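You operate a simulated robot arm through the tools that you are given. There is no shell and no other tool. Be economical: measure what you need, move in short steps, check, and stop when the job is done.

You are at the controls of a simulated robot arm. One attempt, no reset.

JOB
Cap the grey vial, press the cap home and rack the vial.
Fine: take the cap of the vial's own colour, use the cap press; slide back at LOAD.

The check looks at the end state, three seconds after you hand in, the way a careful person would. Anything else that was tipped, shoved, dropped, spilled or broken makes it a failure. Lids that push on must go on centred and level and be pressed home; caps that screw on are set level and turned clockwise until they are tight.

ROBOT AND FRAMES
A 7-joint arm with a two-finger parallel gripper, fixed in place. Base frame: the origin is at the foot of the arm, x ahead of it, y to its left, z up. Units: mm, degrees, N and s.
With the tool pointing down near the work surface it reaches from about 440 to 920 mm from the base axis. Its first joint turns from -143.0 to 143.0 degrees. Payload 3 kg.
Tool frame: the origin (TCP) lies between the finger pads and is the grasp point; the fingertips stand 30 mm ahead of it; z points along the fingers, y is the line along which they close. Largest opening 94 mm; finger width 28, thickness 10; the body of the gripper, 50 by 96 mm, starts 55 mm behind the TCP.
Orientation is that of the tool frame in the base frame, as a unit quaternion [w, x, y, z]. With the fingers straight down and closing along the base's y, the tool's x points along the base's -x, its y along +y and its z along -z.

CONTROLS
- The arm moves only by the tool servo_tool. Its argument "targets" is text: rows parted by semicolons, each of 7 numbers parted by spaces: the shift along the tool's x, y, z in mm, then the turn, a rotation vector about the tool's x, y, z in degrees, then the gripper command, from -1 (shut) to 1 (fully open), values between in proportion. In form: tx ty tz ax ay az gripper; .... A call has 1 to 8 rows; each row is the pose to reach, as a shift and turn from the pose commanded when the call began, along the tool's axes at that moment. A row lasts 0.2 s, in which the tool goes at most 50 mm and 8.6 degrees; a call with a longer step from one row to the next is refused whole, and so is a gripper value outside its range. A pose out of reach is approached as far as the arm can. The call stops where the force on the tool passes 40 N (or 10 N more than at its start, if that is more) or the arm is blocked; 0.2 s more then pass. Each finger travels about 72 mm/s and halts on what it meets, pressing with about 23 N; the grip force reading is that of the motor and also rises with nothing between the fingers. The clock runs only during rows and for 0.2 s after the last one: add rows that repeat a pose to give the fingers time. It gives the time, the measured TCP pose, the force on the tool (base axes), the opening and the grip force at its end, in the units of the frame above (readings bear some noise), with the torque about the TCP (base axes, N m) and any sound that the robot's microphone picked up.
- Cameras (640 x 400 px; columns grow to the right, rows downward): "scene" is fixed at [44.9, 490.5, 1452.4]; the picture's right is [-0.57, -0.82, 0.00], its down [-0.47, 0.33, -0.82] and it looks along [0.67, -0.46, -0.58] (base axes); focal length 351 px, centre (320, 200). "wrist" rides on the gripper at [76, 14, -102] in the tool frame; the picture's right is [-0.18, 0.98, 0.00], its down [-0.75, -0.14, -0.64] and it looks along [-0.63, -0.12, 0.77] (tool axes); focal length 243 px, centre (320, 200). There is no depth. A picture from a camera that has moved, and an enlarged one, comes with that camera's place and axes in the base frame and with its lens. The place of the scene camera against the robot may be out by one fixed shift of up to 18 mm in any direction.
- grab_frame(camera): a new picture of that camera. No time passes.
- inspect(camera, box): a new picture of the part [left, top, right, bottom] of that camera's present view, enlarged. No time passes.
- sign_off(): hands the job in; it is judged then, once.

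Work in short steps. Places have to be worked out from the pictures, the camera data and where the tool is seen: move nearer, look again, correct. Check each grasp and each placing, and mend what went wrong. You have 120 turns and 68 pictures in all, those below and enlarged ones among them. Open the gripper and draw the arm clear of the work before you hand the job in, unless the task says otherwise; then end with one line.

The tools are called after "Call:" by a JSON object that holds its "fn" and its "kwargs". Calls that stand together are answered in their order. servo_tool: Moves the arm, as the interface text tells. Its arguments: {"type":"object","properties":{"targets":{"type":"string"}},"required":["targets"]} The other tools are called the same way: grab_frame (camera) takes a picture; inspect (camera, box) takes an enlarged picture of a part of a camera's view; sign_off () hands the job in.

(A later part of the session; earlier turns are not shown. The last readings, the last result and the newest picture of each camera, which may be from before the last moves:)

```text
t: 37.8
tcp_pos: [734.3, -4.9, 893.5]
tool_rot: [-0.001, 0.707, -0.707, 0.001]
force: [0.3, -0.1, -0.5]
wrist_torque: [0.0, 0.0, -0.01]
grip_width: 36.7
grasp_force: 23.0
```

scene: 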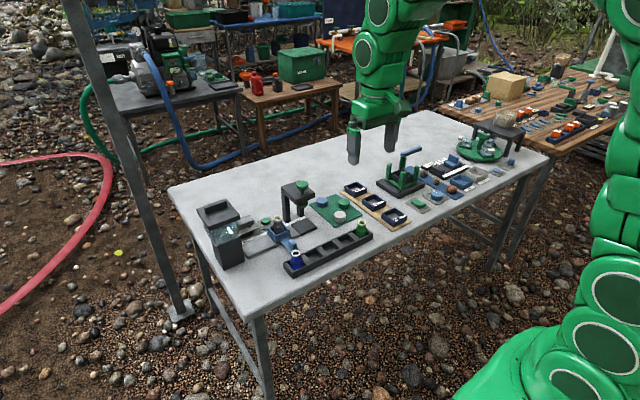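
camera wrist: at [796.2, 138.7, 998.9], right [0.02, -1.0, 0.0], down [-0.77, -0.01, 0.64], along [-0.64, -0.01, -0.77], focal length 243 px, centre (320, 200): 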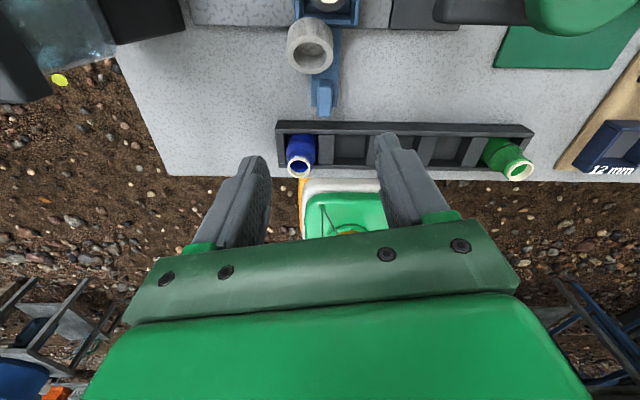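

Yaw is at −90°. I'm pitching −45° about tool y in the air and inspecting the cap's attitude.

Call:
{"fn": "servo_tool", "kwargs": {"targets": "0 0 0 0 -8 0 -1; 0 0 0 0 -16 0 -1; 0 0 0 0 -24 0 -1; 0 0 0 0 -32 0 -1; 0 0 0 0 -40 0 -1; 0 0 0 0 -46 0 -1"}}

Call:
{"fn": "inspect", "kwargs": {"camera": "scene", "box": [270, 150, 390, 240]}}

```text
t: 39.2
tcp_pos: [733.8, -5.4, 892.4]
tool_rot: [-0.278, 0.651, -0.65, -0.275]
force: [-0.1, -0.8, 0.3]
wrist_torque: [-0.02, -0.02, 0.0]
grip_width: 36.8
grasp_force: 22.9
```

```text
4.44 times, centred on (330, 195) of scene
camera zoom: at [44.9, 490.5, 1452.4], right [-0.57, -0.82, 0.0], down [-0.47, 0.33, -0.82], along [0.67, -0.46, -0.58], focal length 1562 px, centre (276, 222)
```

zoom: 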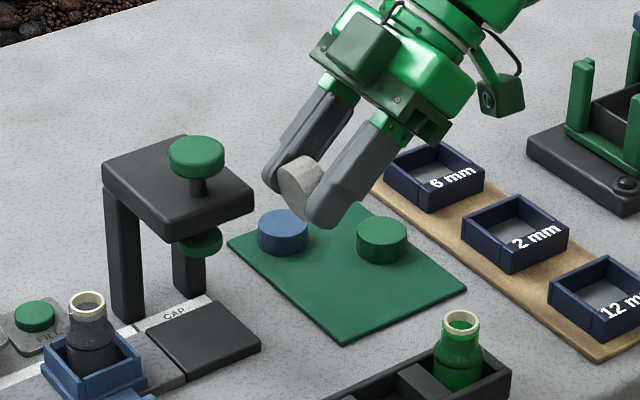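

The attitude is as planned, with the opening toward −y and almost horizontal. I'm lowering toward the table.

Call:
{"fn": "servo_tool", "kwargs": {"targets": "30 0 29 0 0 0 -1; 60 0 58 0 0 0 -1; 86 0 83.4 0 0 0 -1; 86 0 83.4 0 0 0 -1"}}

Call:
{"fn": "inspect", "kwargs": {"camera": "scene", "box": [270, 180, 370, 260]}}

```text
t: 40.2
tcp_pos: [734.6, -3.2, 772.4]
tool_rot: [-0.279, 0.651, -0.65, -0.276]
force: [0.4, 0.4, -0.9]
wrist_torque: [0.02, -0.01, -0.01]
grip_width: 36.7
grasp_force: 23.0
```

```text
5.00 times, centred on (320, 220) of scene
camera zoom: at [44.9, 490.5, 1452.4], right [-0.57, -0.82, 0.0], down [-0.47, 0.33, -0.82], along [0.67, -0.46, -0.58], focal length 1757 px, centre (320, 100)
```

zoom: 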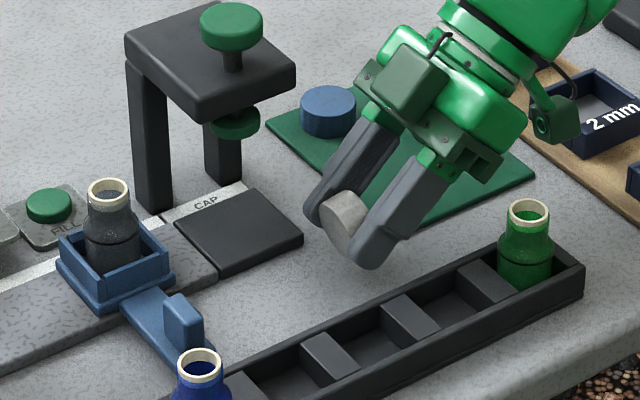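

Clear of everything. I'm going down slowly to contact.

Call:
{"fn": "servo_tool", "kwargs": {"targets": "1.4 0 1.4 0 0 0 -1; 2.9 0 2.8 0 0 0 -1; 4.3 0 4.2 0 0 0 -1; 5.8 0 5.6 0 0 0 -1; 7.2 0 7 0 0 0 -1; 8.6 0 8.3 0 0 0 -1; 9.4 0 9 0 0 0 -1"}}

```text
t: 41.8
tcp_pos: [733.9, -4.0, 760.2]
tool_rot: [-0.278, 0.651, -0.651, -0.274]
force: [0.0, 0.6, -0.7]
wrist_torque: [-0.01, 0.0, 0.0]
grip_width: 36.5
grasp_force: 22.9
```

Call:
{"fn": "servo_tool", "kwargs": {"targets": "0.7 0 0.7 0 0 0 -1; 1.4 0 1.4 0 0 0 -1; 2.2 0 2.1 0 0 0 -1; 2.9 0 2.8 0 0 0 -1; 3.6 0 3.5 0 0 0 -1"}}

Call:
{"fn": "inspect", "kwargs": {"camera": "scene", "box": [310, 200, 370, 250]}}

```text
t: 43.0
tcp_pos: [734.1, -4.7, 755.9]
tool_rot: [0.279, -0.65, 0.651, 0.274]
force: [0.8, -0.5, -0.1]
wrist_torque: [-0.04, -0.01, 0.0]
grip_width: 37.0
grasp_force: 22.9
```

```text
8.00 times, centred on (340, 225) of scene
camera zoom: at [44.9, 490.5, 1452.4], right [-0.57, -0.82, 0.0], down [-0.47, 0.33, -0.82], along [0.67, -0.46, -0.58], focal length 2811 px, centre (160, 0)
```

zoom: 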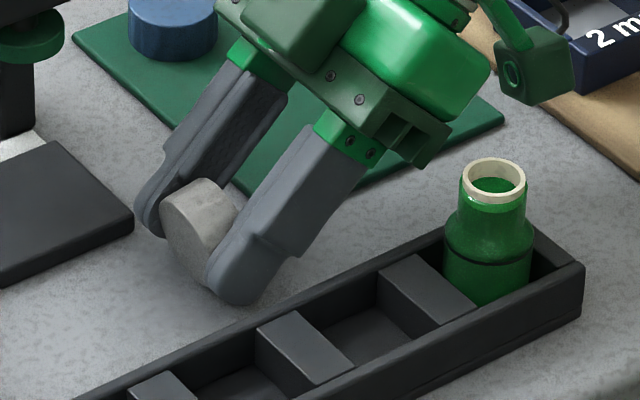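

Still a gap with its shadow visible beneath. I'm continuing down.

Call:
{"fn": "servo_tool", "kwargs": {"targets": "0.7 0 0.7 0 0 0 -1; 1.4 0 1.4 0 0 0 -1; 2.2 0 2.1 0 0 0 -1; 2.9 0 2.8 0 0 0 -1; 3.6 0 3.5 0 0 0 -1; 4.3 0 4.2 0 0 0 -1; 5 0 4.9 0 0 0 -1"}}

```text
t: 44.4
tcp_pos: [735.1, -4.1, 750.5]
tool_rot: [-0.28, 0.651, -0.65, -0.275]
force: [-2.6, -1.0, 9.5]
wrist_torque: [0.12, 0.25, 0.02]
grip_width: 36.8
grasp_force: 23.2
stopped in row 7: the force on the tool passed its limit at 45 N (the readings are from after the stop); the commanded pose is now the measured one
```

Contact is made, and torque suggests the −x fingertip. I'm looking closely.

Call:
{"fn": "inspect", "kwargs": {"camera": "scene", "box": [315, 210, 355, 245]}}

Call:
{"fn": "inspect", "kwargs": {"camera": "wrist", "box": [220, 80, 420, 220]}}

```text
11.43 times, centred on (335, 228) of scene
camera zoom: at [44.9, 490.5, 1452.4], right [-0.57, -0.82, 0.0], down [-0.47, 0.33, -0.82], along [0.67, -0.46, -0.58], focal length 4016 px, centre (149, -114)
```

zoom: 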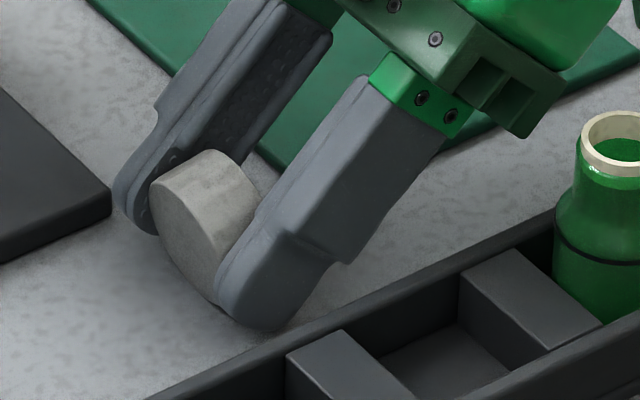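

```text
2.86 times, centred on (320, 150) of wrist
camera zoom: at [720.7, -133.3, 766.0], right [-0.98, 0.13, 0.13], down [0.13, 0.06, 0.99], along [0.12, 0.99, -0.07], focal length 693 px, centre (320, 343)
```

zoom: 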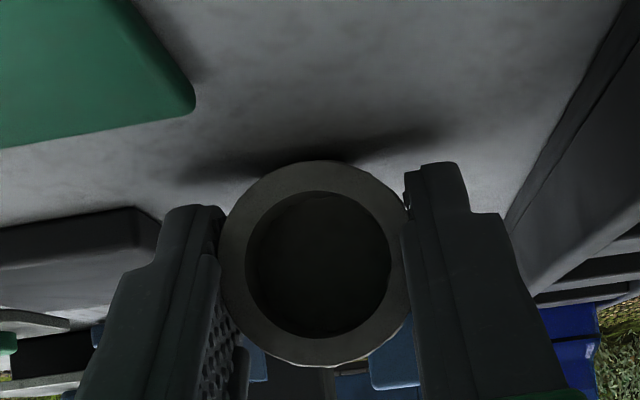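

The wrist now looks straight into the opening: the cap's axis is horizontal and it's at table level. I'm opening only slightly so it rests on its side and can't roll away.

Call:
{"fn": "servo_tool", "kwargs": {"targets": "0 0 0 0 0 0 -0.1; -0.7 0 -0.7 0 0 0 0.0; -0.7 0 -0.7 0 0 0 0.0; -0.7 0 -0.7 0 0 0 0.0"}}

Call:
{"fn": "inspect", "kwargs": {"camera": "wrist", "box": [220, 80, 420, 220]}}

Call:
{"fn": "inspect", "kwargs": {"camera": "scene", "box": [315, 210, 355, 245]}}

```text
t: 45.4
tcp_pos: [733.8, -5.8, 750.0]
tool_rot: [-0.279, 0.652, -0.649, -0.275]
force: [0.5, -0.1, 0.1]
wrist_torque: [0.01, 0.03, 0.01]
grip_width: 46.9
grasp_force: 0.0
```

```text
2.86 times, centred on (320, 150) of wrist
camera zoom: at [720.6, -133.6, 766.2], right [-0.98, 0.13, 0.13], down [0.13, 0.06, 0.99], along [0.12, 0.99, -0.08], focal length 693 px, centre (320, 343)
```

zoom: 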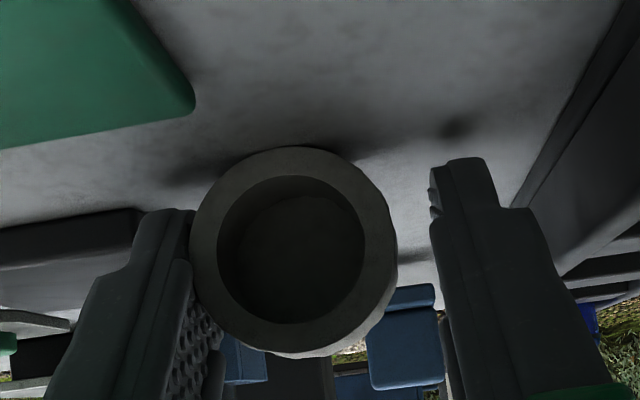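

```text
11.43 times, centred on (335, 228) of scene
camera zoom: at [44.9, 490.5, 1452.4], right [-0.57, -0.82, 0.0], down [-0.47, 0.33, -0.82], along [0.67, -0.46, -0.58], focal length 4016 px, centre (149, -114)
```

zoom: 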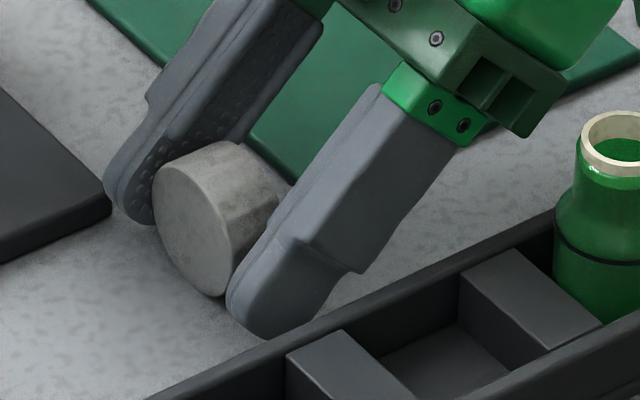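

The cap stands on its side, leaning lightly on the +x finger. I'm rotating the tool back to vertical around it, keeping the fingers astride.

Call:
{"fn": "servo_tool", "kwargs": {"targets": "-2.6 -1 0.4 0 8 0 0; -5.1 -2 1.1 0 16 0 0; -7.4 -3 2.2 0 24 0 0; -9.7 -3.5 3.6 0 32 0 0; -11.6 -3.5 5.2 0 40 0 0; -13 -3.5 6.8 0 46.4 0 0; -13 -3.5 6.8 0 46.4 0 0"}}

Call:
{"fn": "inspect", "kwargs": {"camera": "wrist", "box": [220, 80, 420, 220]}}

Call:
{"fn": "inspect", "kwargs": {"camera": "scene", "box": [315, 205, 355, 240]}}

```text
t: 47.0
tcp_pos: [737.6, 8.2, 756.6]
tool_rot: [0.0, -0.706, 0.708, -0.004]
force: [0.5, 0.0, -0.3]
wrist_torque: [0.01, -0.01, 0.0]
grip_width: 47.1
grasp_force: 0.2
```

```text
2.86 times, centred on (320, 150) of wrist
camera zoom: at [723.3, -68.2, 858.3], right [-0.98, 0.19, -0.01], down [0.14, 0.76, 0.64], along [0.13, 0.63, -0.77], focal length 693 px, centre (320, 343)
```

zoom: 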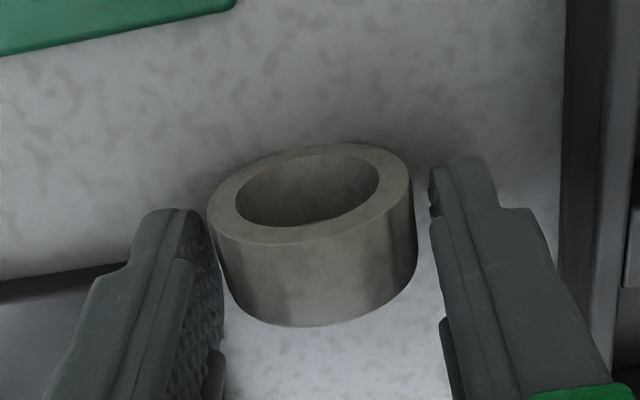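

```text
11.43 times, centred on (335, 222) of scene
camera zoom: at [44.9, 490.5, 1452.4], right [-0.57, -0.82, 0.0], down [-0.47, 0.33, -0.82], along [0.67, -0.46, -0.58], focal length 4016 px, centre (149, -57)
```

zoom: 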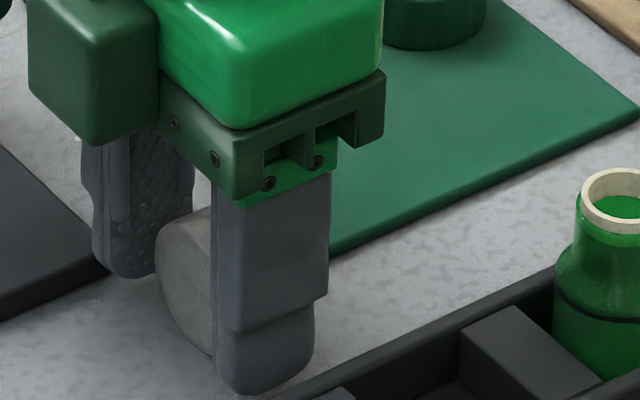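

The cap is upright on its side between the fingers. I'm closing on it and lifting.

Call:
{"fn": "servo_tool", "kwargs": {"targets": "3 0 0 0 0 0 -0.1; 3 0 0 0 0 0 -0.3; 3 0 0 0 0 0 -1; 3 0 0 0 0 0 -1; 3 0 -20 0 0 0 -1; 3 0 -60 0 0 0 -1; 3 0 -60 0 0 0 -1"}}

Call:
{"fn": "inspect", "kwargs": {"camera": "wrist", "box": [220, 80, 420, 220]}}

```text
t: 48.6
tcp_pos: [738.2, 6.6, 817.0]
tool_rot: [0.002, -0.707, 0.708, -0.004]
force: [-0.6, -0.2, -0.5]
wrist_torque: [0.01, -0.04, -0.01]
grip_width: 38.1
grasp_force: 23.0
```

```text
2.86 times, centred on (320, 150) of wrist
camera zoom: at [723.2, -71.0, 918.4], right [-0.98, 0.19, -0.01], down [0.14, 0.76, 0.64], along [0.12, 0.63, -0.77], focal length 693 px, centre (320, 343)
```

zoom: 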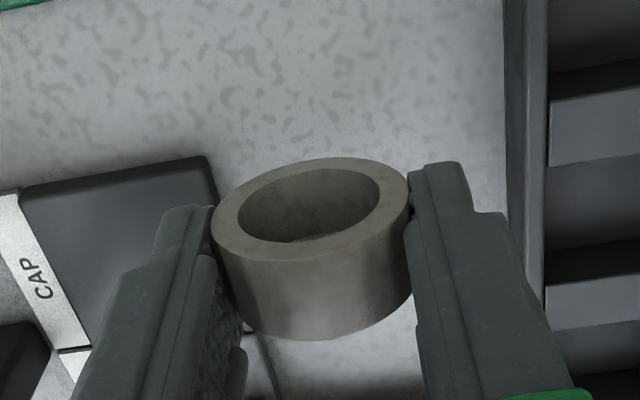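

Gripped across the diameter with its opening toward −y. I'm pitching −52° so the opening faces well below horizontal, then lowering.

Call:
{"fn": "servo_tool", "kwargs": {"targets": "0 0 0 0 -8 0 -1; 0 0 0 0 -16 0 -1; 0 0 0 0 -24 0 -1; 0 0 0 0 -32 0 -1; 0 0 0 0 -40 0 -1; 0 0 0 0 -48 0 -1; 0 0 0 0 -52 0 -1"}}

Call:
{"fn": "servo_tool", "kwargs": {"targets": "20 0 15.6 0 0 0 -1; 40 0 31.2 0 0 0 -1; 47 0 36.8 0 0 0 -1; 48.5 0 38 0 0 0 -1; 50 0 39 0 0 0 -1; 50 0 39 0 0 0 -1"}}

Call:
{"fn": "inspect", "kwargs": {"camera": "scene", "box": [305, 195, 375, 245]}}

```text
t: 50.2
tcp_pos: [738.5, 6.7, 815.9]
tool_rot: [-0.312, 0.636, -0.636, -0.306]
force: [-0.2, 1.0, 1.4]
wrist_torque: [0.01, 0.02, -0.03]
grip_width: 37.8
grasp_force: 23.2
```

```text
t: 51.6
tcp_pos: [740.7, 6.2, 752.3]
tool_rot: [-0.312, 0.636, -0.636, -0.306]
force: [-0.2, -0.1, 0.9]
wrist_torque: [0.02, -0.03, -0.01]
grip_width: 37.7
grasp_force: 23.0
```

```text
8.00 times, centred on (340, 220) of scene
camera zoom: at [44.9, 490.5, 1452.4], right [-0.57, -0.82, 0.0], down [-0.47, 0.33, -0.82], along [0.67, -0.46, -0.58], focal length 2811 px, centre (160, 40)
```

zoom: 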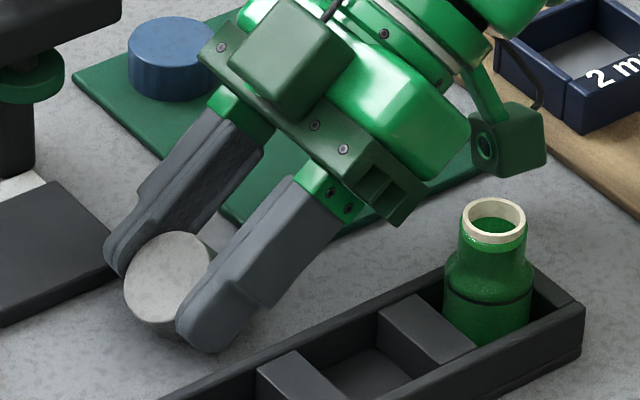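

The closed face now points upward at an angle. I'm touching down and opening gently so it drops flat.

Call:
{"fn": "servo_tool", "kwargs": {"targets": "0.8 0 0.6 0 0 0 -1; 1.6 0 1.2 0 0 0 -1; 2.4 0 1.8 0 0 0 -1; 2.4 0 1.8 0 0 0 -0.1; 2.4 0 1.8 0 0 0 0.1; 2.4 0 1.8 0 0 0 0.1"}}

Call:
{"fn": "inspect", "kwargs": {"camera": "scene", "box": [305, 195, 375, 245]}}

```text
t: 53.0
tcp_pos: [740.2, 5.9, 749.5]
tool_rot: [-0.311, 0.637, -0.636, -0.306]
force: [-0.5, 0.7, -1.5]
wrist_torque: [-0.04, 0.06, -0.01]
grip_width: 51.3
grasp_force: 0.0
```

```text
8.00 times, centred on (340, 220) of scene
camera zoom: at [44.9, 490.5, 1452.4], right [-0.57, -0.82, 0.0], down [-0.47, 0.33, -0.82], along [0.67, -0.46, -0.58], focal length 2811 px, centre (160, 40)
```

zoom: 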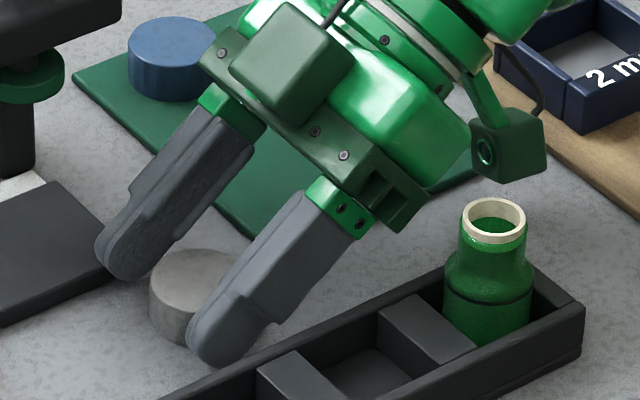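

The cap is flat with its opening down. I'm backing the fingers out and returning to vertical.

Call:
{"fn": "servo_tool", "kwargs": {"targets": "-4 0 -25 0 0 0 0.3; -30 0 -60 0 0 0 0.3; -60 0 -90 0 8 0 0.3; -60 0 -90 0 16 0 0.3; -60 0 -90 0 24 0 0.3; -60 0 -90 0 32 0 0.3; -60 0 -90 0 40 0 0.3; -60 0 -90 0 48 0 0.3"}}

Call:
{"fn": "servo_tool", "kwargs": {"targets": "0 0 0 0 4 0 0.3; 0 0 0 0 4 0 0.3"}}

```text
t: 54.8
tcp_pos: [737.6, -29.5, 854.0]
tool_rot: [0.025, -0.705, 0.708, 0.02]
force: [0.2, 0.9, -0.1]
wrist_torque: [0.0, -0.01, 0.0]
grip_width: 61.1
grasp_force: 0.1
```

```text
t: 55.4
tcp_pos: [738.0, -28.3, 854.7]
tool_rot: [0.0, -0.706, 0.708, -0.004]
force: [0.6, -0.5, 0.3]
wrist_torque: [0.0, 0.0, 0.02]
grip_width: 61.3
grasp_force: 0.0
```

Vertical again, and the fingers now close along x. I'll first squeeze-centre the cap in x, then regrip along y, so that its centre matches the TCP in both directions. Looking now.

Call:
{"fn": "grab_frame", "kwargs": {"camera": "wrist"}}

```text
15 pictures are left
camera wrist: at [723.3, -105.5, 955.1], right [-0.98, 0.19, -0.01], down [0.14, 0.76, 0.64], along [0.13, 0.63, -0.77], focal length 243 px, centre (320, 200)
```

wrist: 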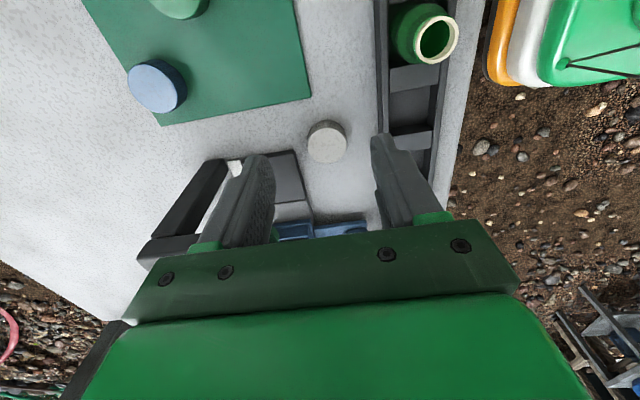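

The cap top sits at about (739.5, 2, 739). I'm lowering around it, squeezing to centre it in x, then opening a little.

Call:
{"fn": "servo_tool", "kwargs": {"targets": "-15 -1 40 0 0 0 0.3; -30.3 -1.5 80 0 0 0 0.3; -30.3 -1.5 100 0 0 0 0.3; -30.3 -1.5 100 0 0 0 -1; -30.3 -1.5 100 0 0 0 -1; -30.3 -1.5 100 0 0 0 -1"}}

```text
t: 56.3
tcp_pos: [740.2, 1.3, 759.1]
tool_rot: [-0.002, 0.707, -0.707, 0.006]
force: [-30.2, -3.6, 16.3]
wrist_torque: [0.22, -6.99, 0.54]
grip_width: 54.7
grasp_force: 22.1
stopped in row 4: the force on the tool passed its limit at 75 N (the readings are from after the stop); the commanded pose is now the measured one
```

An unexpected force came up: 30 N in x with a large torque. I'm looking before moving.

Call:
{"fn": "inspect", "kwargs": {"camera": "scene", "box": [250, 120, 390, 260]}}

```text
2.86 times, centred on (320, 190) of scene
camera zoom: at [44.9, 490.5, 1452.4], right [-0.57, -0.82, 0.0], down [-0.47, 0.33, -0.82], along [0.67, -0.46, -0.58], focal length 1004 px, centre (320, 229)
```

zoom: 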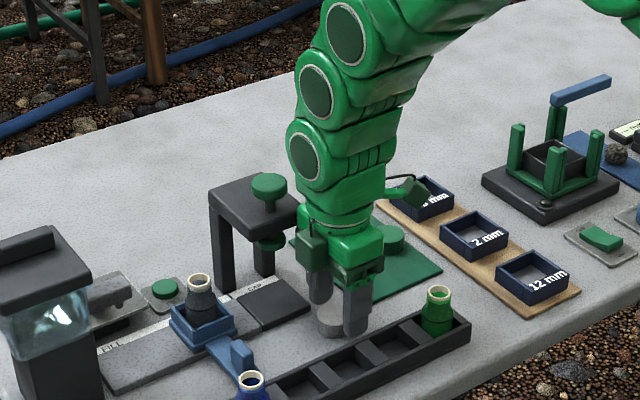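

I'm relieving it: stop squeezing, open and rise a little to see whether the force vanishes.

Call:
{"fn": "servo_tool", "kwargs": {"targets": "0 0 -3 0 0 0 0.2; 0 0 -6 0 0 0 0.2"}}

```text
t: 56.9
tcp_pos: [739.0, 1.8, 764.3]
tool_rot: [0.001, -0.706, 0.708, -0.005]
force: [-10.9, 0.3, -7.9]
wrist_torque: [-0.16, -0.45, 0.26]
grip_width: 56.6
grasp_force: 0.2
```

Call:
{"fn": "servo_tool", "kwargs": {"targets": "0 0 -2 0 0 0 0.2; 0 0 -2 0 0 0 0.2"}}

```text
t: 57.5
tcp_pos: [738.8, 2.0, 766.2]
tool_rot: [0.002, -0.707, 0.708, -0.006]
force: [-14.3, -2.3, -7.5]
wrist_torque: [-0.03, -0.64, 0.25]
grip_width: 56.3
grasp_force: 0.0
```

A persistent −x and downward push means the hand is snagged on the front edge of the press plate. I'm sliding away in −x, then checking the force.

Call:
{"fn": "servo_tool", "kwargs": {"targets": "0 3 0 0 0 0 0.2; 0 6 0 0 0 0 0.2; 0 6 0 0 0 0 0.2"}}

```text
t: 58.3
tcp_pos: [734.9, 1.8, 765.9]
tool_rot: [0.003, -0.707, 0.707, -0.006]
force: [0.2, 0.4, 0.7]
wrist_torque: [-0.02, 0.0, 0.03]
grip_width: 56.3
grasp_force: 0.1
```

Free. I'm descending here and squeezing, which will pull the cap a few mm to the tool's x.

Call:
{"fn": "servo_tool", "kwargs": {"targets": "0 0 5 0 0 0 0.2; 0 0 10 0 0 0 0.2; 0 0 10 0 0 0 -0.1; 0 0 10 0 0 0 -0.3; 0 0 10 0 0 0 -1"}}

```text
t: 59.5
tcp_pos: [734.0, 2.2, 755.6]
tool_rot: [0.003, -0.706, 0.708, -0.006]
force: [0.6, 0.2, 0.6]
wrist_torque: [0.02, 0.0, -0.02]
grip_width: 36.7
grasp_force: 22.7
```

Squeezed at 36.7 mm. I'm releasing, rising clear and moving a bit away from the press, then yawing back to 0.

Call:
{"fn": "servo_tool", "kwargs": {"targets": "0 0 0 0 0 0 0.1; 0 0 0 0 0 0 0.2; 0 0 -35 0 0 0 0.3; 0 0 -80 0 0 0 0.3; 0 0 -125 0 0 0 0.3; 0 0 -150 0 0 0 0.3"}}

Call:
{"fn": "servo_tool", "kwargs": {"targets": "0 0 0 0 0 8 0.3; 0 0 0 0 0 16 0.3; 0 0 0 0 0 24 0.3; 0 0 0 0 0 32 0.3; 0 0 0 0 0 40 0.3; 0 0 0 0 0 48 0.3; 0 0 0 0 0 56 0.3; 0 0 0 0 0 64 0.3"}}

Call:
{"fn": "servo_tool", "kwargs": {"targets": "0 0 20 0 0 8 0.3; 0 0 50 0 0 16 0.3; 0 0 80 0 0 24 0.3; 0 0 80 0 0 26 0.3; 0 0 80 0 0 26 0.3"}}

Call:
{"fn": "grab_frame", "kwargs": {"camera": "wrist"}}

```text
t: 60.9
tcp_pos: [734.2, 3.8, 905.8]
tool_rot: [0.003, -0.706, 0.708, -0.007]
force: [-0.3, -1.2, -0.2]
wrist_torque: [-0.01, 0.02, 0.0]
grip_width: 60.9
grasp_force: 0.0
```

```text
t: 62.7
tcp_pos: [731.2, 1.4, 906.1]
tool_rot: [0.005, -0.223, 0.975, -0.002]
force: [0.1, -0.1, -0.1]
wrist_torque: [0.01, 0.01, 0.02]
grip_width: 61.0
grasp_force: 0.1
```

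```text
t: 63.9
tcp_pos: [734.3, 2.2, 827.5]
tool_rot: [0.007, 0.002, 1.0, -0.002]
force: [-0.2, -0.4, -0.8]
wrist_torque: [0.0, -0.01, 0.03]
grip_width: 61.1
grasp_force: 0.1
```

```text
13 pictures are left
camera wrist: at [656.7, 15.1, 927.5], right [0.19, 0.98, 0.0], down [0.75, -0.14, 0.65], along [0.64, -0.12, -0.76], focal length 243 px, centre (320, 200)
```

wrist: 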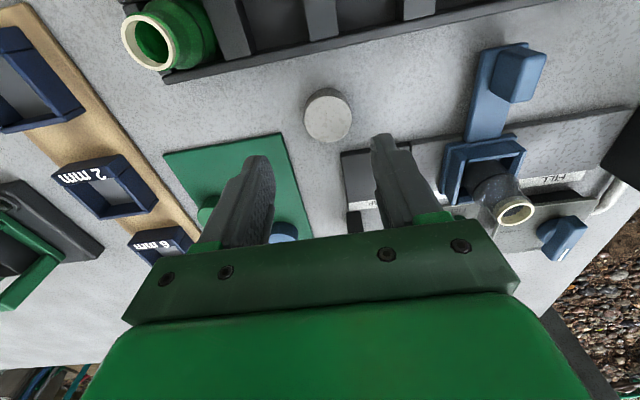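

The cap is near (733,7) and the tool picked up a 0.8° pitch error. I'm correcting that tilt and centring y before descending.

Call:
{"fn": "servo_tool", "kwargs": {"targets": "0 3 0 0 0.8 0 0.3; 0 3 0 0 0.8 0 0.3"}}

```text
t: 64.5
tcp_pos: [732.7, 4.1, 826.4]
tool_rot: [-0.002, 0.0, 1.0, -0.003]
force: [0.2, 0.6, -0.3]
wrist_torque: [0.02, -0.03, 0.02]
grip_width: 61.2
grasp_force: 0.1
```

Call:
{"fn": "servo_tool", "kwargs": {"targets": "-0.7 1 35 0 0 0 0.3; -0.7 1 65 0 0 0 0.2; -0.7 1 72 0 0 0 0.2; -0.7 1 72 0 0 0 -0.1; -0.7 1 72 0 0 0 -0.3; -0.7 1 72 0 0 0 -1; -0.7 1 72 0 0 0 -1"}}

```text
t: 66.1
tcp_pos: [734.1, 5.4, 755.7]
tool_rot: [-0.001, 0.001, 1.0, -0.003]
force: [-0.6, -0.5, -0.2]
wrist_torque: [0.02, 0.01, 0.01]
grip_width: 37.3
grasp_force: 22.8
```

Gripped. I'm lifting and carrying it in front of the press, then over the vial at (803,134), hovering at z≈850.

Call:
{"fn": "servo_tool", "kwargs": {"targets": "0 0 -45 0 0 0 -1; 0 0 -90 0 0 0 -1; 0 40 -110 0 0 0 -1; 0 85 -112 0 0 0 -1; 0 128.6 -112 0 0 0 -1; -35 128.6 -112 0 0 0 -1; -69 128.6 -95 0 0 0 -1; -69 128.6 -95 0 0 0 -1"}}

Call:
{"fn": "inspect", "kwargs": {"camera": "wrist", "box": [250, 90, 390, 210]}}

Call:
{"fn": "inspect", "kwargs": {"camera": "scene", "box": [266, 194, 306, 234]}}

```text
t: 67.9
tcp_pos: [803.8, 132.7, 848.0]
tool_rot: [0.0, 0.001, 1.0, -0.003]
force: [0.7, -0.4, -0.3]
wrist_torque: [0.02, 0.02, 0.01]
grip_width: 37.3
grasp_force: 22.7
```

```text
3.33 times, centred on (320, 150) of wrist
camera zoom: at [728.3, 146.0, 949.5], right [0.19, 0.98, -0.01], down [0.75, -0.14, 0.64], along [0.63, -0.12, -0.77], focal length 809 px, centre (320, 367)
```

zoom: 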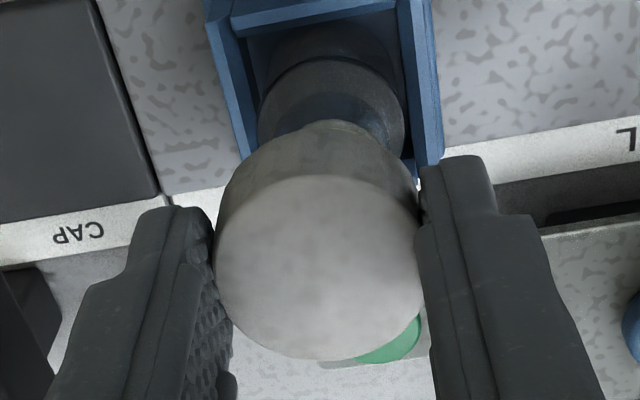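

```text
10.00 times, centred on (286, 214) of scene
camera zoom: at [44.9, 490.5, 1452.4], right [-0.57, -0.82, 0.0], down [-0.47, 0.33, -0.82], along [0.67, -0.46, -0.58], focal length 3514 px, centre (660, 60)
```

zoom: 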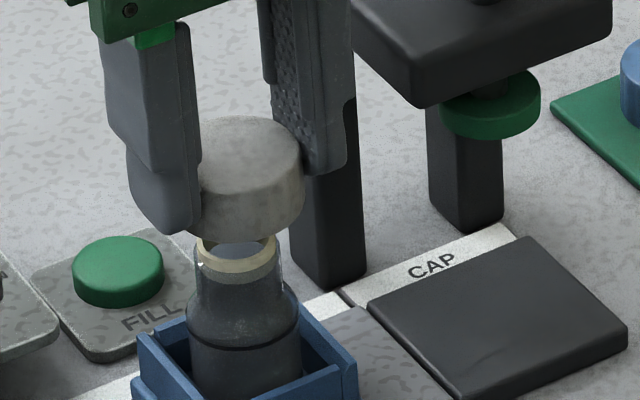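

With the x/y squeeze the cap is now centred on the TCP. Both views agree the vial is offset by about dx +0.9, dy +2.5. I'm applying that and lowering to just above the rim.

Call:
{"fn": "servo_tool", "kwargs": {"targets": "-0.9 2.5 0 0 0 0 -1; -0.9 2.5 6 0 0 0 -1; -0.9 2.5 12 0 0 0 -1; -0.9 2.5 14 0 0 0 -1; -0.9 2.5 14 0 0 0 -1"}}

Call:
{"fn": "inspect", "kwargs": {"camera": "scene", "box": [266, 194, 306, 234]}}

```text
t: 69.1
tcp_pos: [805.9, 137.1, 834.8]
tool_rot: [-0.001, 0.0, 1.0, -0.003]
force: [0.5, -0.5, 0.4]
wrist_torque: [0.01, -0.03, 0.05]
grip_width: 37.1
grasp_force: 23.0
```

```text
10.00 times, centred on (286, 214) of scene
camera zoom: at [44.9, 490.5, 1452.4], right [-0.57, -0.82, 0.0], down [-0.47, 0.33, -0.82], along [0.67, -0.46, -0.58], focal length 3514 px, centre (660, 60)
```

zoom: 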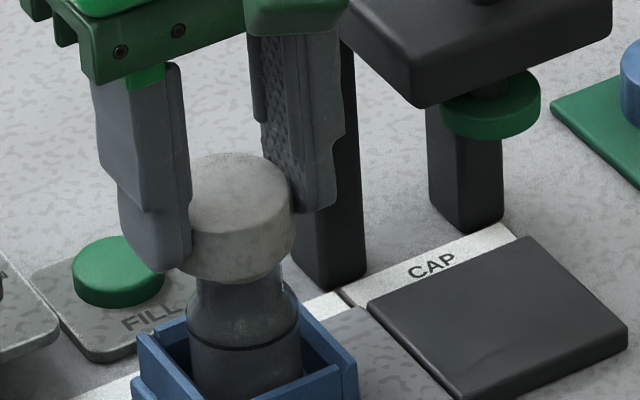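

The cap reads about 1.3 mm too far toward +y/+x in the scene, as does the TCP. I'm trimming by (−0.6,−1.2), lowering onto the neck, and watching forces.

Call:
{"fn": "servo_tool", "kwargs": {"targets": "0.6 -1.2 0 0 0 0 -1; 0.6 -1.2 2 0 0 0 -1; 0.6 -1.2 4 0 0 0 -1; 0.6 -1.2 5 0 0 0 -1; 0.6 -1.2 6 0 0 0 -1; 0.6 -1.2 6 0 0 0 -1"}}

```text
t: 70.5
tcp_pos: [804.0, 136.2, 829.2]
tool_rot: [-0.001, 0.0, 1.0, -0.003]
force: [0.1, -0.8, -0.5]
wrist_torque: [0.03, 0.02, -0.01]
grip_width: 37.2
grasp_force: 22.8
```

Call:
{"fn": "servo_tool", "kwargs": {"targets": "0 0 1 0 0 0 -1; 0 0 2 0 0 0 -1; 0 0 3 0 0 0 -1; 0 0 3 0 0 0 -1"}}

```text
t: 71.5
tcp_pos: [803.0, 135.0, 825.0]
tool_rot: [-0.001, 0.001, 1.0, -0.003]
force: [-0.1, -0.3, -0.3]
wrist_torque: [0.01, 0.01, 0.05]
grip_width: 37.1
grasp_force: 22.8
```

No contact while the skirt should already be around the rim. Continuing.

Call:
{"fn": "servo_tool", "kwargs": {"targets": "0 0 1 0 0 0 -1; 0 0 2 0 0 0 -1; 0 0 3 0 0 0 -1; 0 0 3 0 0 0 -1"}}

```text
t: 72.5
tcp_pos: [804.1, 135.5, 822.5]
tool_rot: [-0.001, 0.001, 1.0, -0.003]
force: [-0.2, -0.7, -0.7]
wrist_torque: [0.01, -0.02, 0.01]
grip_width: 36.8
grasp_force: 22.9
```

Call:
{"fn": "servo_tool", "kwargs": {"targets": "0 0 1 0 0 0 -1; 0 0 2 0 0 0 -1; 0 0 3 0 0 0 -1; 0 0 3 0 0 0 -1"}}

Call:
{"fn": "inspect", "kwargs": {"camera": "scene", "box": [266, 194, 306, 234]}}

```text
t: 73.5
tcp_pos: [803.9, 136.0, 818.8]
tool_rot: [-0.001, 0.0, 1.0, -0.003]
force: [0.7, 1.2, 0.2]
wrist_torque: [0.0, 0.0, 0.03]
grip_width: 36.9
grasp_force: 22.9
```

```text
10.00 times, centred on (286, 214) of scene
camera zoom: at [44.9, 490.5, 1452.4], right [-0.57, -0.82, 0.0], down [-0.47, 0.33, -0.82], along [0.67, -0.46, -0.58], focal length 3514 px, centre (660, 60)
```

zoom: 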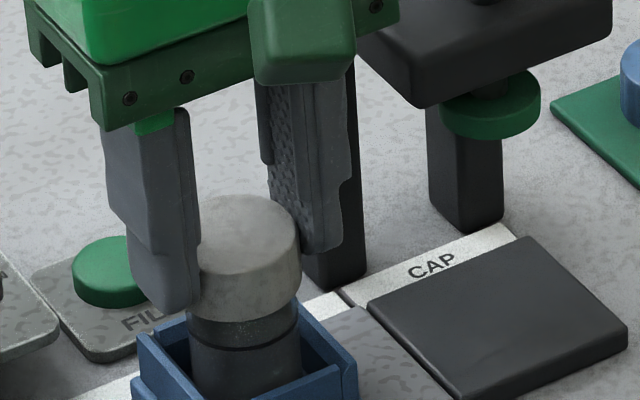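

The cap has gone about 12 mm down over the neck with no resistance, so it's well centred. I'm continuing to light contact.

Call:
{"fn": "servo_tool", "kwargs": {"targets": "0 0 1 0 0 0 -1; 0 0 2 0 0 0 -1; 0 0 3 0 0 0 -1; 0 0 3 0 0 0 -1"}}

```text
t: 74.5
tcp_pos: [804.5, 134.6, 815.6]
tool_rot: [-0.001, 0.001, 1.0, -0.003]
force: [-0.8, 0.2, 0.6]
wrist_torque: [0.0, 0.06, 0.0]
grip_width: 36.8
grasp_force: 23.2
```

Call:
{"fn": "servo_tool", "kwargs": {"targets": "0 0 0.7 0 0 0 -1; 0 0 1.4 0 0 0 -1; 0 0 2 0 0 0 -1; 0 0 2 0 0 0 -1"}}

```text
t: 75.5
tcp_pos: [803.3, 135.4, 815.5]
tool_rot: [-0.001, 0.001, 1.0, -0.003]
force: [0.4, 0.4, 15.1]
wrist_torque: [0.04, -0.12, -0.04]
grip_width: 36.9
grasp_force: 23.0
heard: snap
```

A snap was heard at 15 N, so the cap is engaging. I'm opening slowly without lifting.

Call:
{"fn": "servo_tool", "kwargs": {"targets": "0 0 -1 0 0 0 -1; 0 0 -1 0 0 0 -0.1; 0 0 -1 0 0 0 0.1; 0 0 -1 0 0 0 0.3; 0 0 -1 0 0 0 0.3"}}

Call:
{"fn": "servo_tool", "kwargs": {"targets": "0 0 -10 0 0 0 0.3; 0 0 -30 0 0 0 0.3; 0 0 -60 0 0 0 0.3; 20 0 -80 0 0 0 0.3; 60 0 -80 0 0 0 0.3; 60 0 -80 0 0 0 0.3"}}

Call:
{"fn": "inspect", "kwargs": {"camera": "scene", "box": [250, 180, 330, 250]}}

```text
t: 76.7
tcp_pos: [803.5, 135.6, 815.4]
tool_rot: [-0.001, 0.0, 1.0, -0.002]
force: [-0.9, 0.0, -0.3]
wrist_torque: [0.0, -0.02, -0.04]
grip_width: 60.9
grasp_force: 0.0
```

```text
t: 78.1
tcp_pos: [742.1, 137.6, 895.0]
tool_rot: [-0.001, 0.0, 1.0, -0.002]
force: [0.2, 0.1, 0.4]
wrist_torque: [-0.04, 0.0, 0.02]
grip_width: 61.3
grasp_force: 0.1
```

```text
5.71 times, centred on (290, 215) of scene
camera zoom: at [44.9, 490.5, 1452.4], right [-0.57, -0.82, 0.0], down [-0.47, 0.33, -0.82], along [0.67, -0.46, -0.58], focal length 2008 px, centre (491, 114)
```

zoom: 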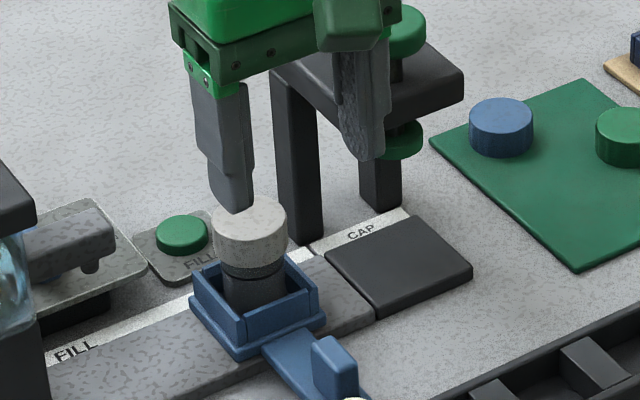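

The cap sits level and centred on the vial. Next I'll grip the carriage handle block near (720,133) to slide it to CAP.

Call:
{"fn": "servo_tool", "kwargs": {"targets": "11 -1 40 0 0 0 0.3; 22 -2 80 0 0 0 0; 22 -2 105 0 0 0 -0.2; 22 -2 122 0 0 0 -0.2; 22 -2 122 0 0 0 -1; 22 -2 122 0 0 0 -1; 22 -2 122 0 0 0 -1"}}

```text
t: 79.7
tcp_pos: [721.9, 136.0, 773.1]
tool_rot: [-0.001, 0.0, 1.0, -0.004]
force: [-0.6, 0.0, 0.6]
wrist_torque: [0.33, -0.29, 0.09]
grip_width: 13.1
grasp_force: 44.8
```

The handle block is gripped at 13.1 mm. I'm dragging toward CAP (−y) in steps.

Call:
{"fn": "servo_tool", "kwargs": {"targets": "0 -8 0 0 0 0 -1; 0 -18 0 0 0 0 -1; 0 -28 0 0 0 0 -1; 0 -38 0 0 0 0 -1; 0 -48 0 0 0 0 -1; 0 -58 0 0 0 0 -1; 0 -68 0 0 0 0 -1; 0 -78 0 0 0 0 -1"}}

```text
t: 81.5
tcp_pos: [721.7, 56.0, 773.9]
tool_rot: [-0.001, 0.001, 1.0, -0.002]
force: [-15.3, 0.5, -16.4]
wrist_torque: [0.3, 0.53, 0.04]
grip_width: 13.6
grasp_force: 44.8
```

Sliding well. I'm continuing slowly to the CAP stop.

Call:
{"fn": "servo_tool", "kwargs": {"targets": "0 -3 0 0 0 0 -1; 0 -6 0 0 0 0 -1; 0 -9 0 0 0 0 -1; 0 -12 0 0 0 0 -1; 0 -14 0 0 0 0 -1; 0 -16 0 0 0 0 -1; 0 -18 0 0 0 0 -1"}}

Call:
{"fn": "inspect", "kwargs": {"camera": "scene", "box": [260, 170, 340, 250]}}

```text
t: 82.8
tcp_pos: [722.9, 44.8, 774.0]
tool_rot: [-0.001, 0.0, 1.0, -0.002]
force: [4.4, 6.8, -2.3]
wrist_torque: [0.34, 0.28, -0.13]
grip_width: 13.6
grasp_force: 45.4
stopped in row 6: the force on the tool passed its limit at 43 N (the readings are from after the stop); the commanded pose is now the measured one
```

```text
5.00 times, centred on (300, 210) of scene
camera zoom: at [44.9, 490.5, 1452.4], right [-0.57, -0.82, 0.0], down [-0.47, 0.33, -0.82], along [0.67, -0.46, -0.58], focal length 1757 px, centre (420, 150)
```

zoom: 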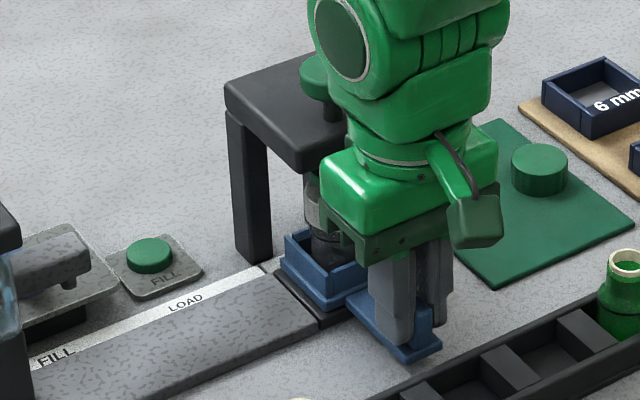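

The carriage hit the CAP stop at y≈44.8. I'm releasing the handle, rising and moving over the press knob with the fingers closed.

Call:
{"fn": "servo_tool", "kwargs": {"targets": "0 0 0 0 0 0 -0.3; 0 0 0 0 0 0 -0.2; 0 0 -45 0 0 0 -0.2; 0 0 -90 0 0 0 -1; 0 0 -135 0 0 0 -1; 0 0 -185 0 0 0 -1; -35 0 -200 0 0 0 -1; -60 0 -200 0 0 0 -1"}}

Call:
{"fn": "inspect", "kwargs": {"camera": "wrist", "box": [220, 20, 420, 220]}}

```text
t: 84.5
tcp_pos: [780.5, 45.2, 973.9]
tool_rot: [-0.002, 0.001, 1.0, -0.002]
force: [0.6, 0.5, -0.1]
wrist_torque: [-0.02, 0.02, -0.03]
grip_width: 0.0
grasp_force: 23.6
```

```text
2.00 times, centred on (320, 120) of wrist
camera zoom: at [705.5, 58.6, 1076.8], right [0.18, 0.98, 0.0], down [0.76, -0.14, 0.64], along [0.63, -0.12, -0.77], focal length 485 px, centre (320, 360)
```

zoom: 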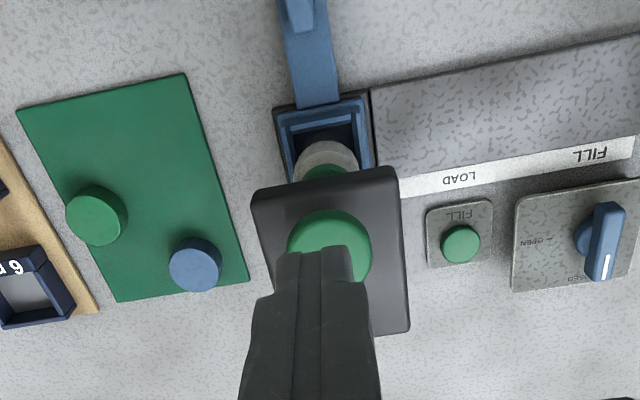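

Knob centre is about (797,44.6). I'm moving over it and descending to contact.

Call:
{"fn": "servo_tool", "kwargs": {"targets": "-17 -0.6 10 0 0 0 -1; -17 -0.6 25 0 0 0 -1; -17 -0.6 32 0 0 0 -1; -17 -0.6 38 0 0 0 -1; -17 -0.6 44 0 0 0 -1; -17 -0.6 50 0 0 0 -1; -17 -0.6 56 0 0 0 -1; -17 -0.6 62 0 0 0 -1"}}

```text
t: 86.3
tcp_pos: [798.7, 44.7, 912.8]
tool_rot: [-0.001, 0.0, 1.0, -0.001]
force: [-1.1, 1.0, 2.4]
wrist_torque: [0.02, -0.02, 0.02]
grip_width: 0.2
grasp_force: 23.1
```

Call:
{"fn": "servo_tool", "kwargs": {"targets": "0 0 3 0 0 0 -1; 0 0 6 0 0 0 -1; 0 0 9 0 0 0 -1; 0 0 12 0 0 0 -1; 0 0 15 0 0 0 -1; 0 0 18 0 0 0 -1; 0 0 21 0 0 0 -1; 0 0 24 0 0 0 -1"}}

```text
t: 87.1
tcp_pos: [798.4, 44.2, 908.3]
tool_rot: [0.001, 0.0, 1.0, -0.002]
force: [-7.7, -0.3, 18.8]
wrist_torque: [-0.02, 0.28, -0.02]
grip_width: 0.0
grasp_force: 22.8
heard: click
stopped in row 3: the force on the tool passed its limit at 46 N (the readings are from after the stop); the commanded pose is now the measured one
```

A click was heard at 46 N. I'm pressing once more to confirm there's no more travel.

Call:
{"fn": "servo_tool", "kwargs": {"targets": "0 0 1 0 0 0 -1; 0 0 2 0 0 0 -1; 0 0 3 0 0 0 -1; 0 0 4 0 0 0 -1; 0 0 6 0 0 0 -1; 0 0 8 0 0 0 -1"}}

```text
t: 87.6
tcp_pos: [797.9, 44.3, 909.3]
tool_rot: [0.001, -0.001, 1.0, -0.002]
force: [-7.8, -1.3, 18.1]
wrist_torque: [-0.05, 0.28, -0.02]
grip_width: 0.0
grasp_force: 23.4
stopped in row 2: the force on the tool passed its limit at 44 N (the readings are from after the stop); the commanded pose is now the measured one
```

Solid now. I'm rising, returning to the handle approach point, and checking the cap.

Call:
{"fn": "servo_tool", "kwargs": {"targets": "0 0 -30 0 0 0 -1; 0 0 -65 0 0 0 -1; 40 0 -65 0 0 0 -0.6; 76 0 -65 0 0 0 -0.3; 76 0 -65 0 0 0 -0.2; 76 0 -65 0 0 0 -0.2"}}

Call:
{"fn": "inspect", "kwargs": {"camera": "scene", "box": [270, 180, 340, 250]}}

```text
t: 89.0
tcp_pos: [723.3, 44.3, 973.3]
tool_rot: [0.001, 0.001, 1.0, -0.001]
force: [-0.1, 0.5, -1.1]
wrist_torque: [-0.01, 0.02, 0.0]
grip_width: 37.5
grasp_force: 0.0
```

```text
5.71 times, centred on (305, 215) of scene
camera zoom: at [44.9, 490.5, 1452.4], right [-0.57, -0.82, 0.0], down [-0.47, 0.33, -0.82], along [0.67, -0.46, -0.58], focal length 2008 px, centre (406, 114)
```

zoom: 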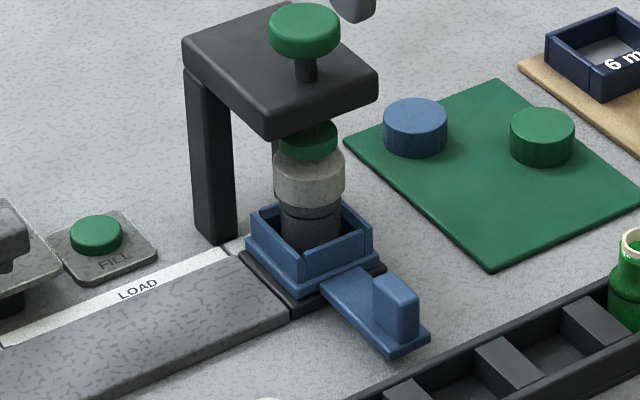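

The cap now sits right down on the shoulder. I'm gripping the handle again and sliding the carriage back to LOAD.

Call:
{"fn": "servo_tool", "kwargs": {"targets": "1 0.5 50 0 0 0 -0.2; 1 0.5 100 0 0 0 -0.2; 1 0.5 150 0 0 0 -0.2; 1 0.5 190 0 0 0 -0.2; 1 0.5 200 0 0 0 -0.2; 1 0.5 200 0 0 0 -1; 1 0.5 200 0 0 0 -1; 1 0.5 200 0 0 0 -1"}}

```text
t: 90.8
tcp_pos: [721.8, 44.7, 773.5]
tool_rot: [0.001, 0.0, 1.0, -0.001]
force: [1.4, 14.5, -12.3]
wrist_torque: [0.35, -0.97, -0.17]
grip_width: 13.8
grasp_force: 45.2
```

Call:
{"fn": "servo_tool", "kwargs": {"targets": "0 6 0 0 0 0 -1; 0 16 0 0 0 0 -1; 0 26 0 0 0 0 -1; 0 37 0 0 0 0 -1; 0 48 0 0 0 0 -1; 0 59 0 0 0 0 -1; 0 70 0 0 0 0 -1; 0 80 0 0 0 0 -1"}}

```text
t: 92.2
tcp_pos: [722.4, 102.9, 773.5]
tool_rot: [0.0, -0.001, 1.0, -0.002]
force: [-6.9, 1.2, 10.4]
wrist_torque: [-0.16, 0.78, 0.02]
grip_width: 13.6
grasp_force: 45.7
stopped in row 7: the force on the tool passed its limit at 42 N (the readings are from after the stop); the commanded pose is now the measured one
```

Stopped on friction at y=103. I'm continuing with smaller steps.

Call:
{"fn": "servo_tool", "kwargs": {"targets": "0 4 0 0 0 0 -1; 0 9 0 0 0 0 -1; 0 14 0 0 0 0 -1; 0 19 0 0 0 0 -1; 0 24 0 0 0 0 -1; 0 29 0 0 0 0 -1; 0 32.5 0 0 0 0 -1; 0 32.5 0 0 0 0 -1"}}

```text
t: 93.6
tcp_pos: [722.8, 129.3, 773.5]
tool_rot: [-0.001, 0.0, 1.0, -0.003]
force: [-5.7, 1.4, 8.7]
wrist_torque: [-0.14, 0.61, 0.0]
grip_width: 13.6
grasp_force: 44.8
stopped in row 6: the force on the tool passed its limit at 42 N (the readings are from after the stop); the commanded pose is now the measured one
```

Call:
{"fn": "servo_tool", "kwargs": {"targets": "0 2 0 0 0 0 -1; 0 4 0 0 0 0 -1; 0 6 0 0 0 0 -1; 0 6.5 0 0 0 0 -1; 0 6.5 0 0 0 0 -1"}}

```text
t: 94.8
tcp_pos: [722.1, 136.3, 772.9]
tool_rot: [0.001, 0.0, 1.0, -0.002]
force: [-14.1, -1.7, 20.0]
wrist_torque: [-0.2, 0.03, 0.0]
grip_width: 13.4
grasp_force: 44.8
```

Back at y=136.3. I'm releasing, rising, and looking at the carriage and rack from above.

Call:
{"fn": "servo_tool", "kwargs": {"targets": "0 0 0 0 0 0 -0.4; 0 0 0 0 0 0 -0.2; 0 0 -45 0 0 0 -0.2; 0 0 -90 0 0 0 0; 0 0 -135 0 0 0 0.3; 10 -30 -170 0 0 0 0.3; 20 -50 -190 0 0 0 0.3; 20 -50 -190 0 0 0 0.3"}}

Call:
{"fn": "grab_frame", "kwargs": {"camera": "wrist"}}

```text
t: 96.6
tcp_pos: [703.3, 86.7, 961.1]
tool_rot: [0.001, 0.0, 1.0, -0.003]
force: [0.1, 0.2, 0.4]
wrist_torque: [0.02, -0.03, -0.02]
grip_width: 61.0
grasp_force: 0.0
```

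```text
4 pictures are left
camera wrist: at [626.6, 100.3, 1063.2], right [0.18, 0.98, 0.0], down [0.75, -0.14, 0.64], along [0.63, -0.12, -0.77], focal length 243 px, centre (320, 200)
```

wrist: 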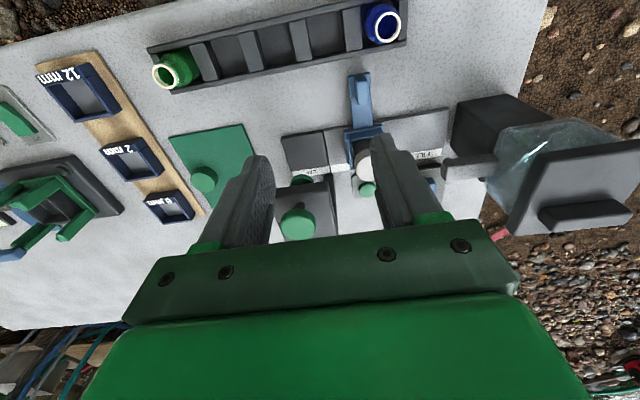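

Carriage is back at LOAD and the rack's three middle slots are free. I need one enlarged look at the rack for slot centres.

Call:
{"fn": "inspect", "kwargs": {"camera": "wrist", "box": [140, 0, 420, 175]}}

```text
2.29 times, centred on (280, 88) of wrist
camera zoom: at [626.6, 100.3, 1063.2], right [0.18, 0.98, 0.0], down [0.75, -0.14, 0.64], along [0.63, -0.12, -0.77], focal length 555 px, centre (411, 457)
```

zoom: 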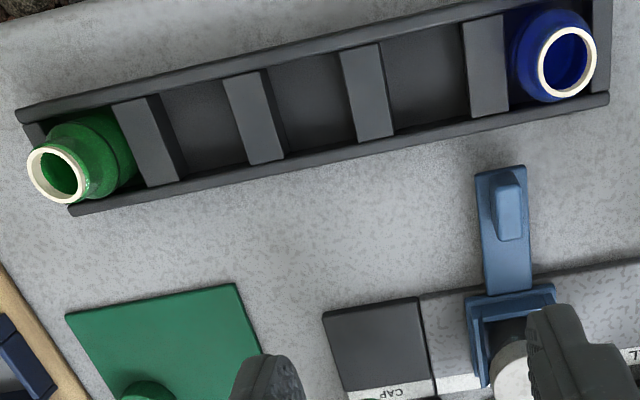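

Geometry now agrees: slot centres are at x≈660, y≈−69, −12, 44, 101 and 158, and rack vials stand 10 mm lower than in the carriage. I'm returning to the capped vial and gripping the cap at TCP z≈810.

Call:
{"fn": "servo_tool", "kwargs": {"targets": "-40 20 0 0 0 0 0.3; -80 40 10 0 0 0 0.3; -100.4 48.9 40 0 0 0 0.3; -100.4 48.9 80 0 0 0 0.3; -100.4 48.9 120 0 0 0 0.3; -100.4 48.9 151 0 0 0 0.2; -100.4 48.9 151 0 0 0 0.2"}}

Call:
{"fn": "servo_tool", "kwargs": {"targets": "0 0 0 0 0 0 -0.1; 0 0 0 0 0 0 -0.3; 0 0 0 0 0 0 -1; 0 0 0 0 0 0 -1"}}

```text
t: 98.2
tcp_pos: [803.5, 135.6, 811.1]
tool_rot: [0.001, 0.0, 1.0, -0.001]
force: [0.4, 0.1, 0.3]
wrist_torque: [-0.01, 0.01, 0.0]
grip_width: 56.3
grasp_force: 0.1
```

```text
t: 99.2
tcp_pos: [803.7, 134.3, 811.2]
tool_rot: [0.001, 0.001, 1.0, -0.002]
force: [-0.4, -0.1, -0.4]
wrist_torque: [0.02, 0.01, 0.02]
grip_width: 36.9
grasp_force: 23.0
```

Gripped. I'm lifting straight up slowly, then higher.

Call:
{"fn": "servo_tool", "kwargs": {"targets": "0 0 -5 0 0 0 -1; 0 0 -15 0 0 0 -1; 0 0 -30 0 0 0 -1; 0 0 -60 0 0 0 -1; 0 0 -90 0 0 0 -1; 0 0 -100 0 0 0 -1; 0 0 -100 0 0 0 -1"}}

Call:
{"fn": "inspect", "kwargs": {"camera": "scene", "box": [245, 160, 345, 260]}}

```text
t: 100.8
tcp_pos: [802.8, 136.0, 911.1]
tool_rot: [0.001, 0.0, 1.0, -0.001]
force: [-0.1, -0.8, -1.1]
wrist_torque: [0.03, 0.02, 0.03]
grip_width: 36.8
grasp_force: 23.4
```

```text
4.00 times, centred on (295, 210) of scene
camera zoom: at [44.9, 490.5, 1452.4], right [-0.57, -0.82, 0.0], down [-0.47, 0.33, -0.82], along [0.67, -0.46, -0.58], focal length 1406 px, centre (420, 160)
```

zoom: 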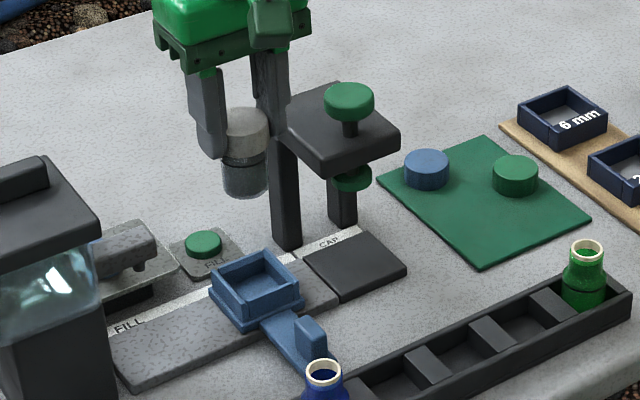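

The vial hangs straight and capped, and the carriage is at LOAD. I'm moving over the middle slot (660,44).

Call:
{"fn": "servo_tool", "kwargs": {"targets": "35.6 -22.9 0 0 0 0 -1; 71.2 -45.8 0 0 0 0 -1; 106.7 -68.7 0 0 0 0 -1; 142.3 -91.6 0 0 0 0 -1; 142.3 -91.6 0 0 0 0 -1; 142.3 -91.6 0 0 0 0 -1"}}

```text
t: 102.2
tcp_pos: [659.5, 42.0, 911.4]
tool_rot: [0.001, 0.0, 1.0, -0.001]
force: [-0.1, 0.0, -0.5]
wrist_torque: [-0.02, 0.01, -0.02]
grip_width: 36.7
grasp_force: 23.3
```

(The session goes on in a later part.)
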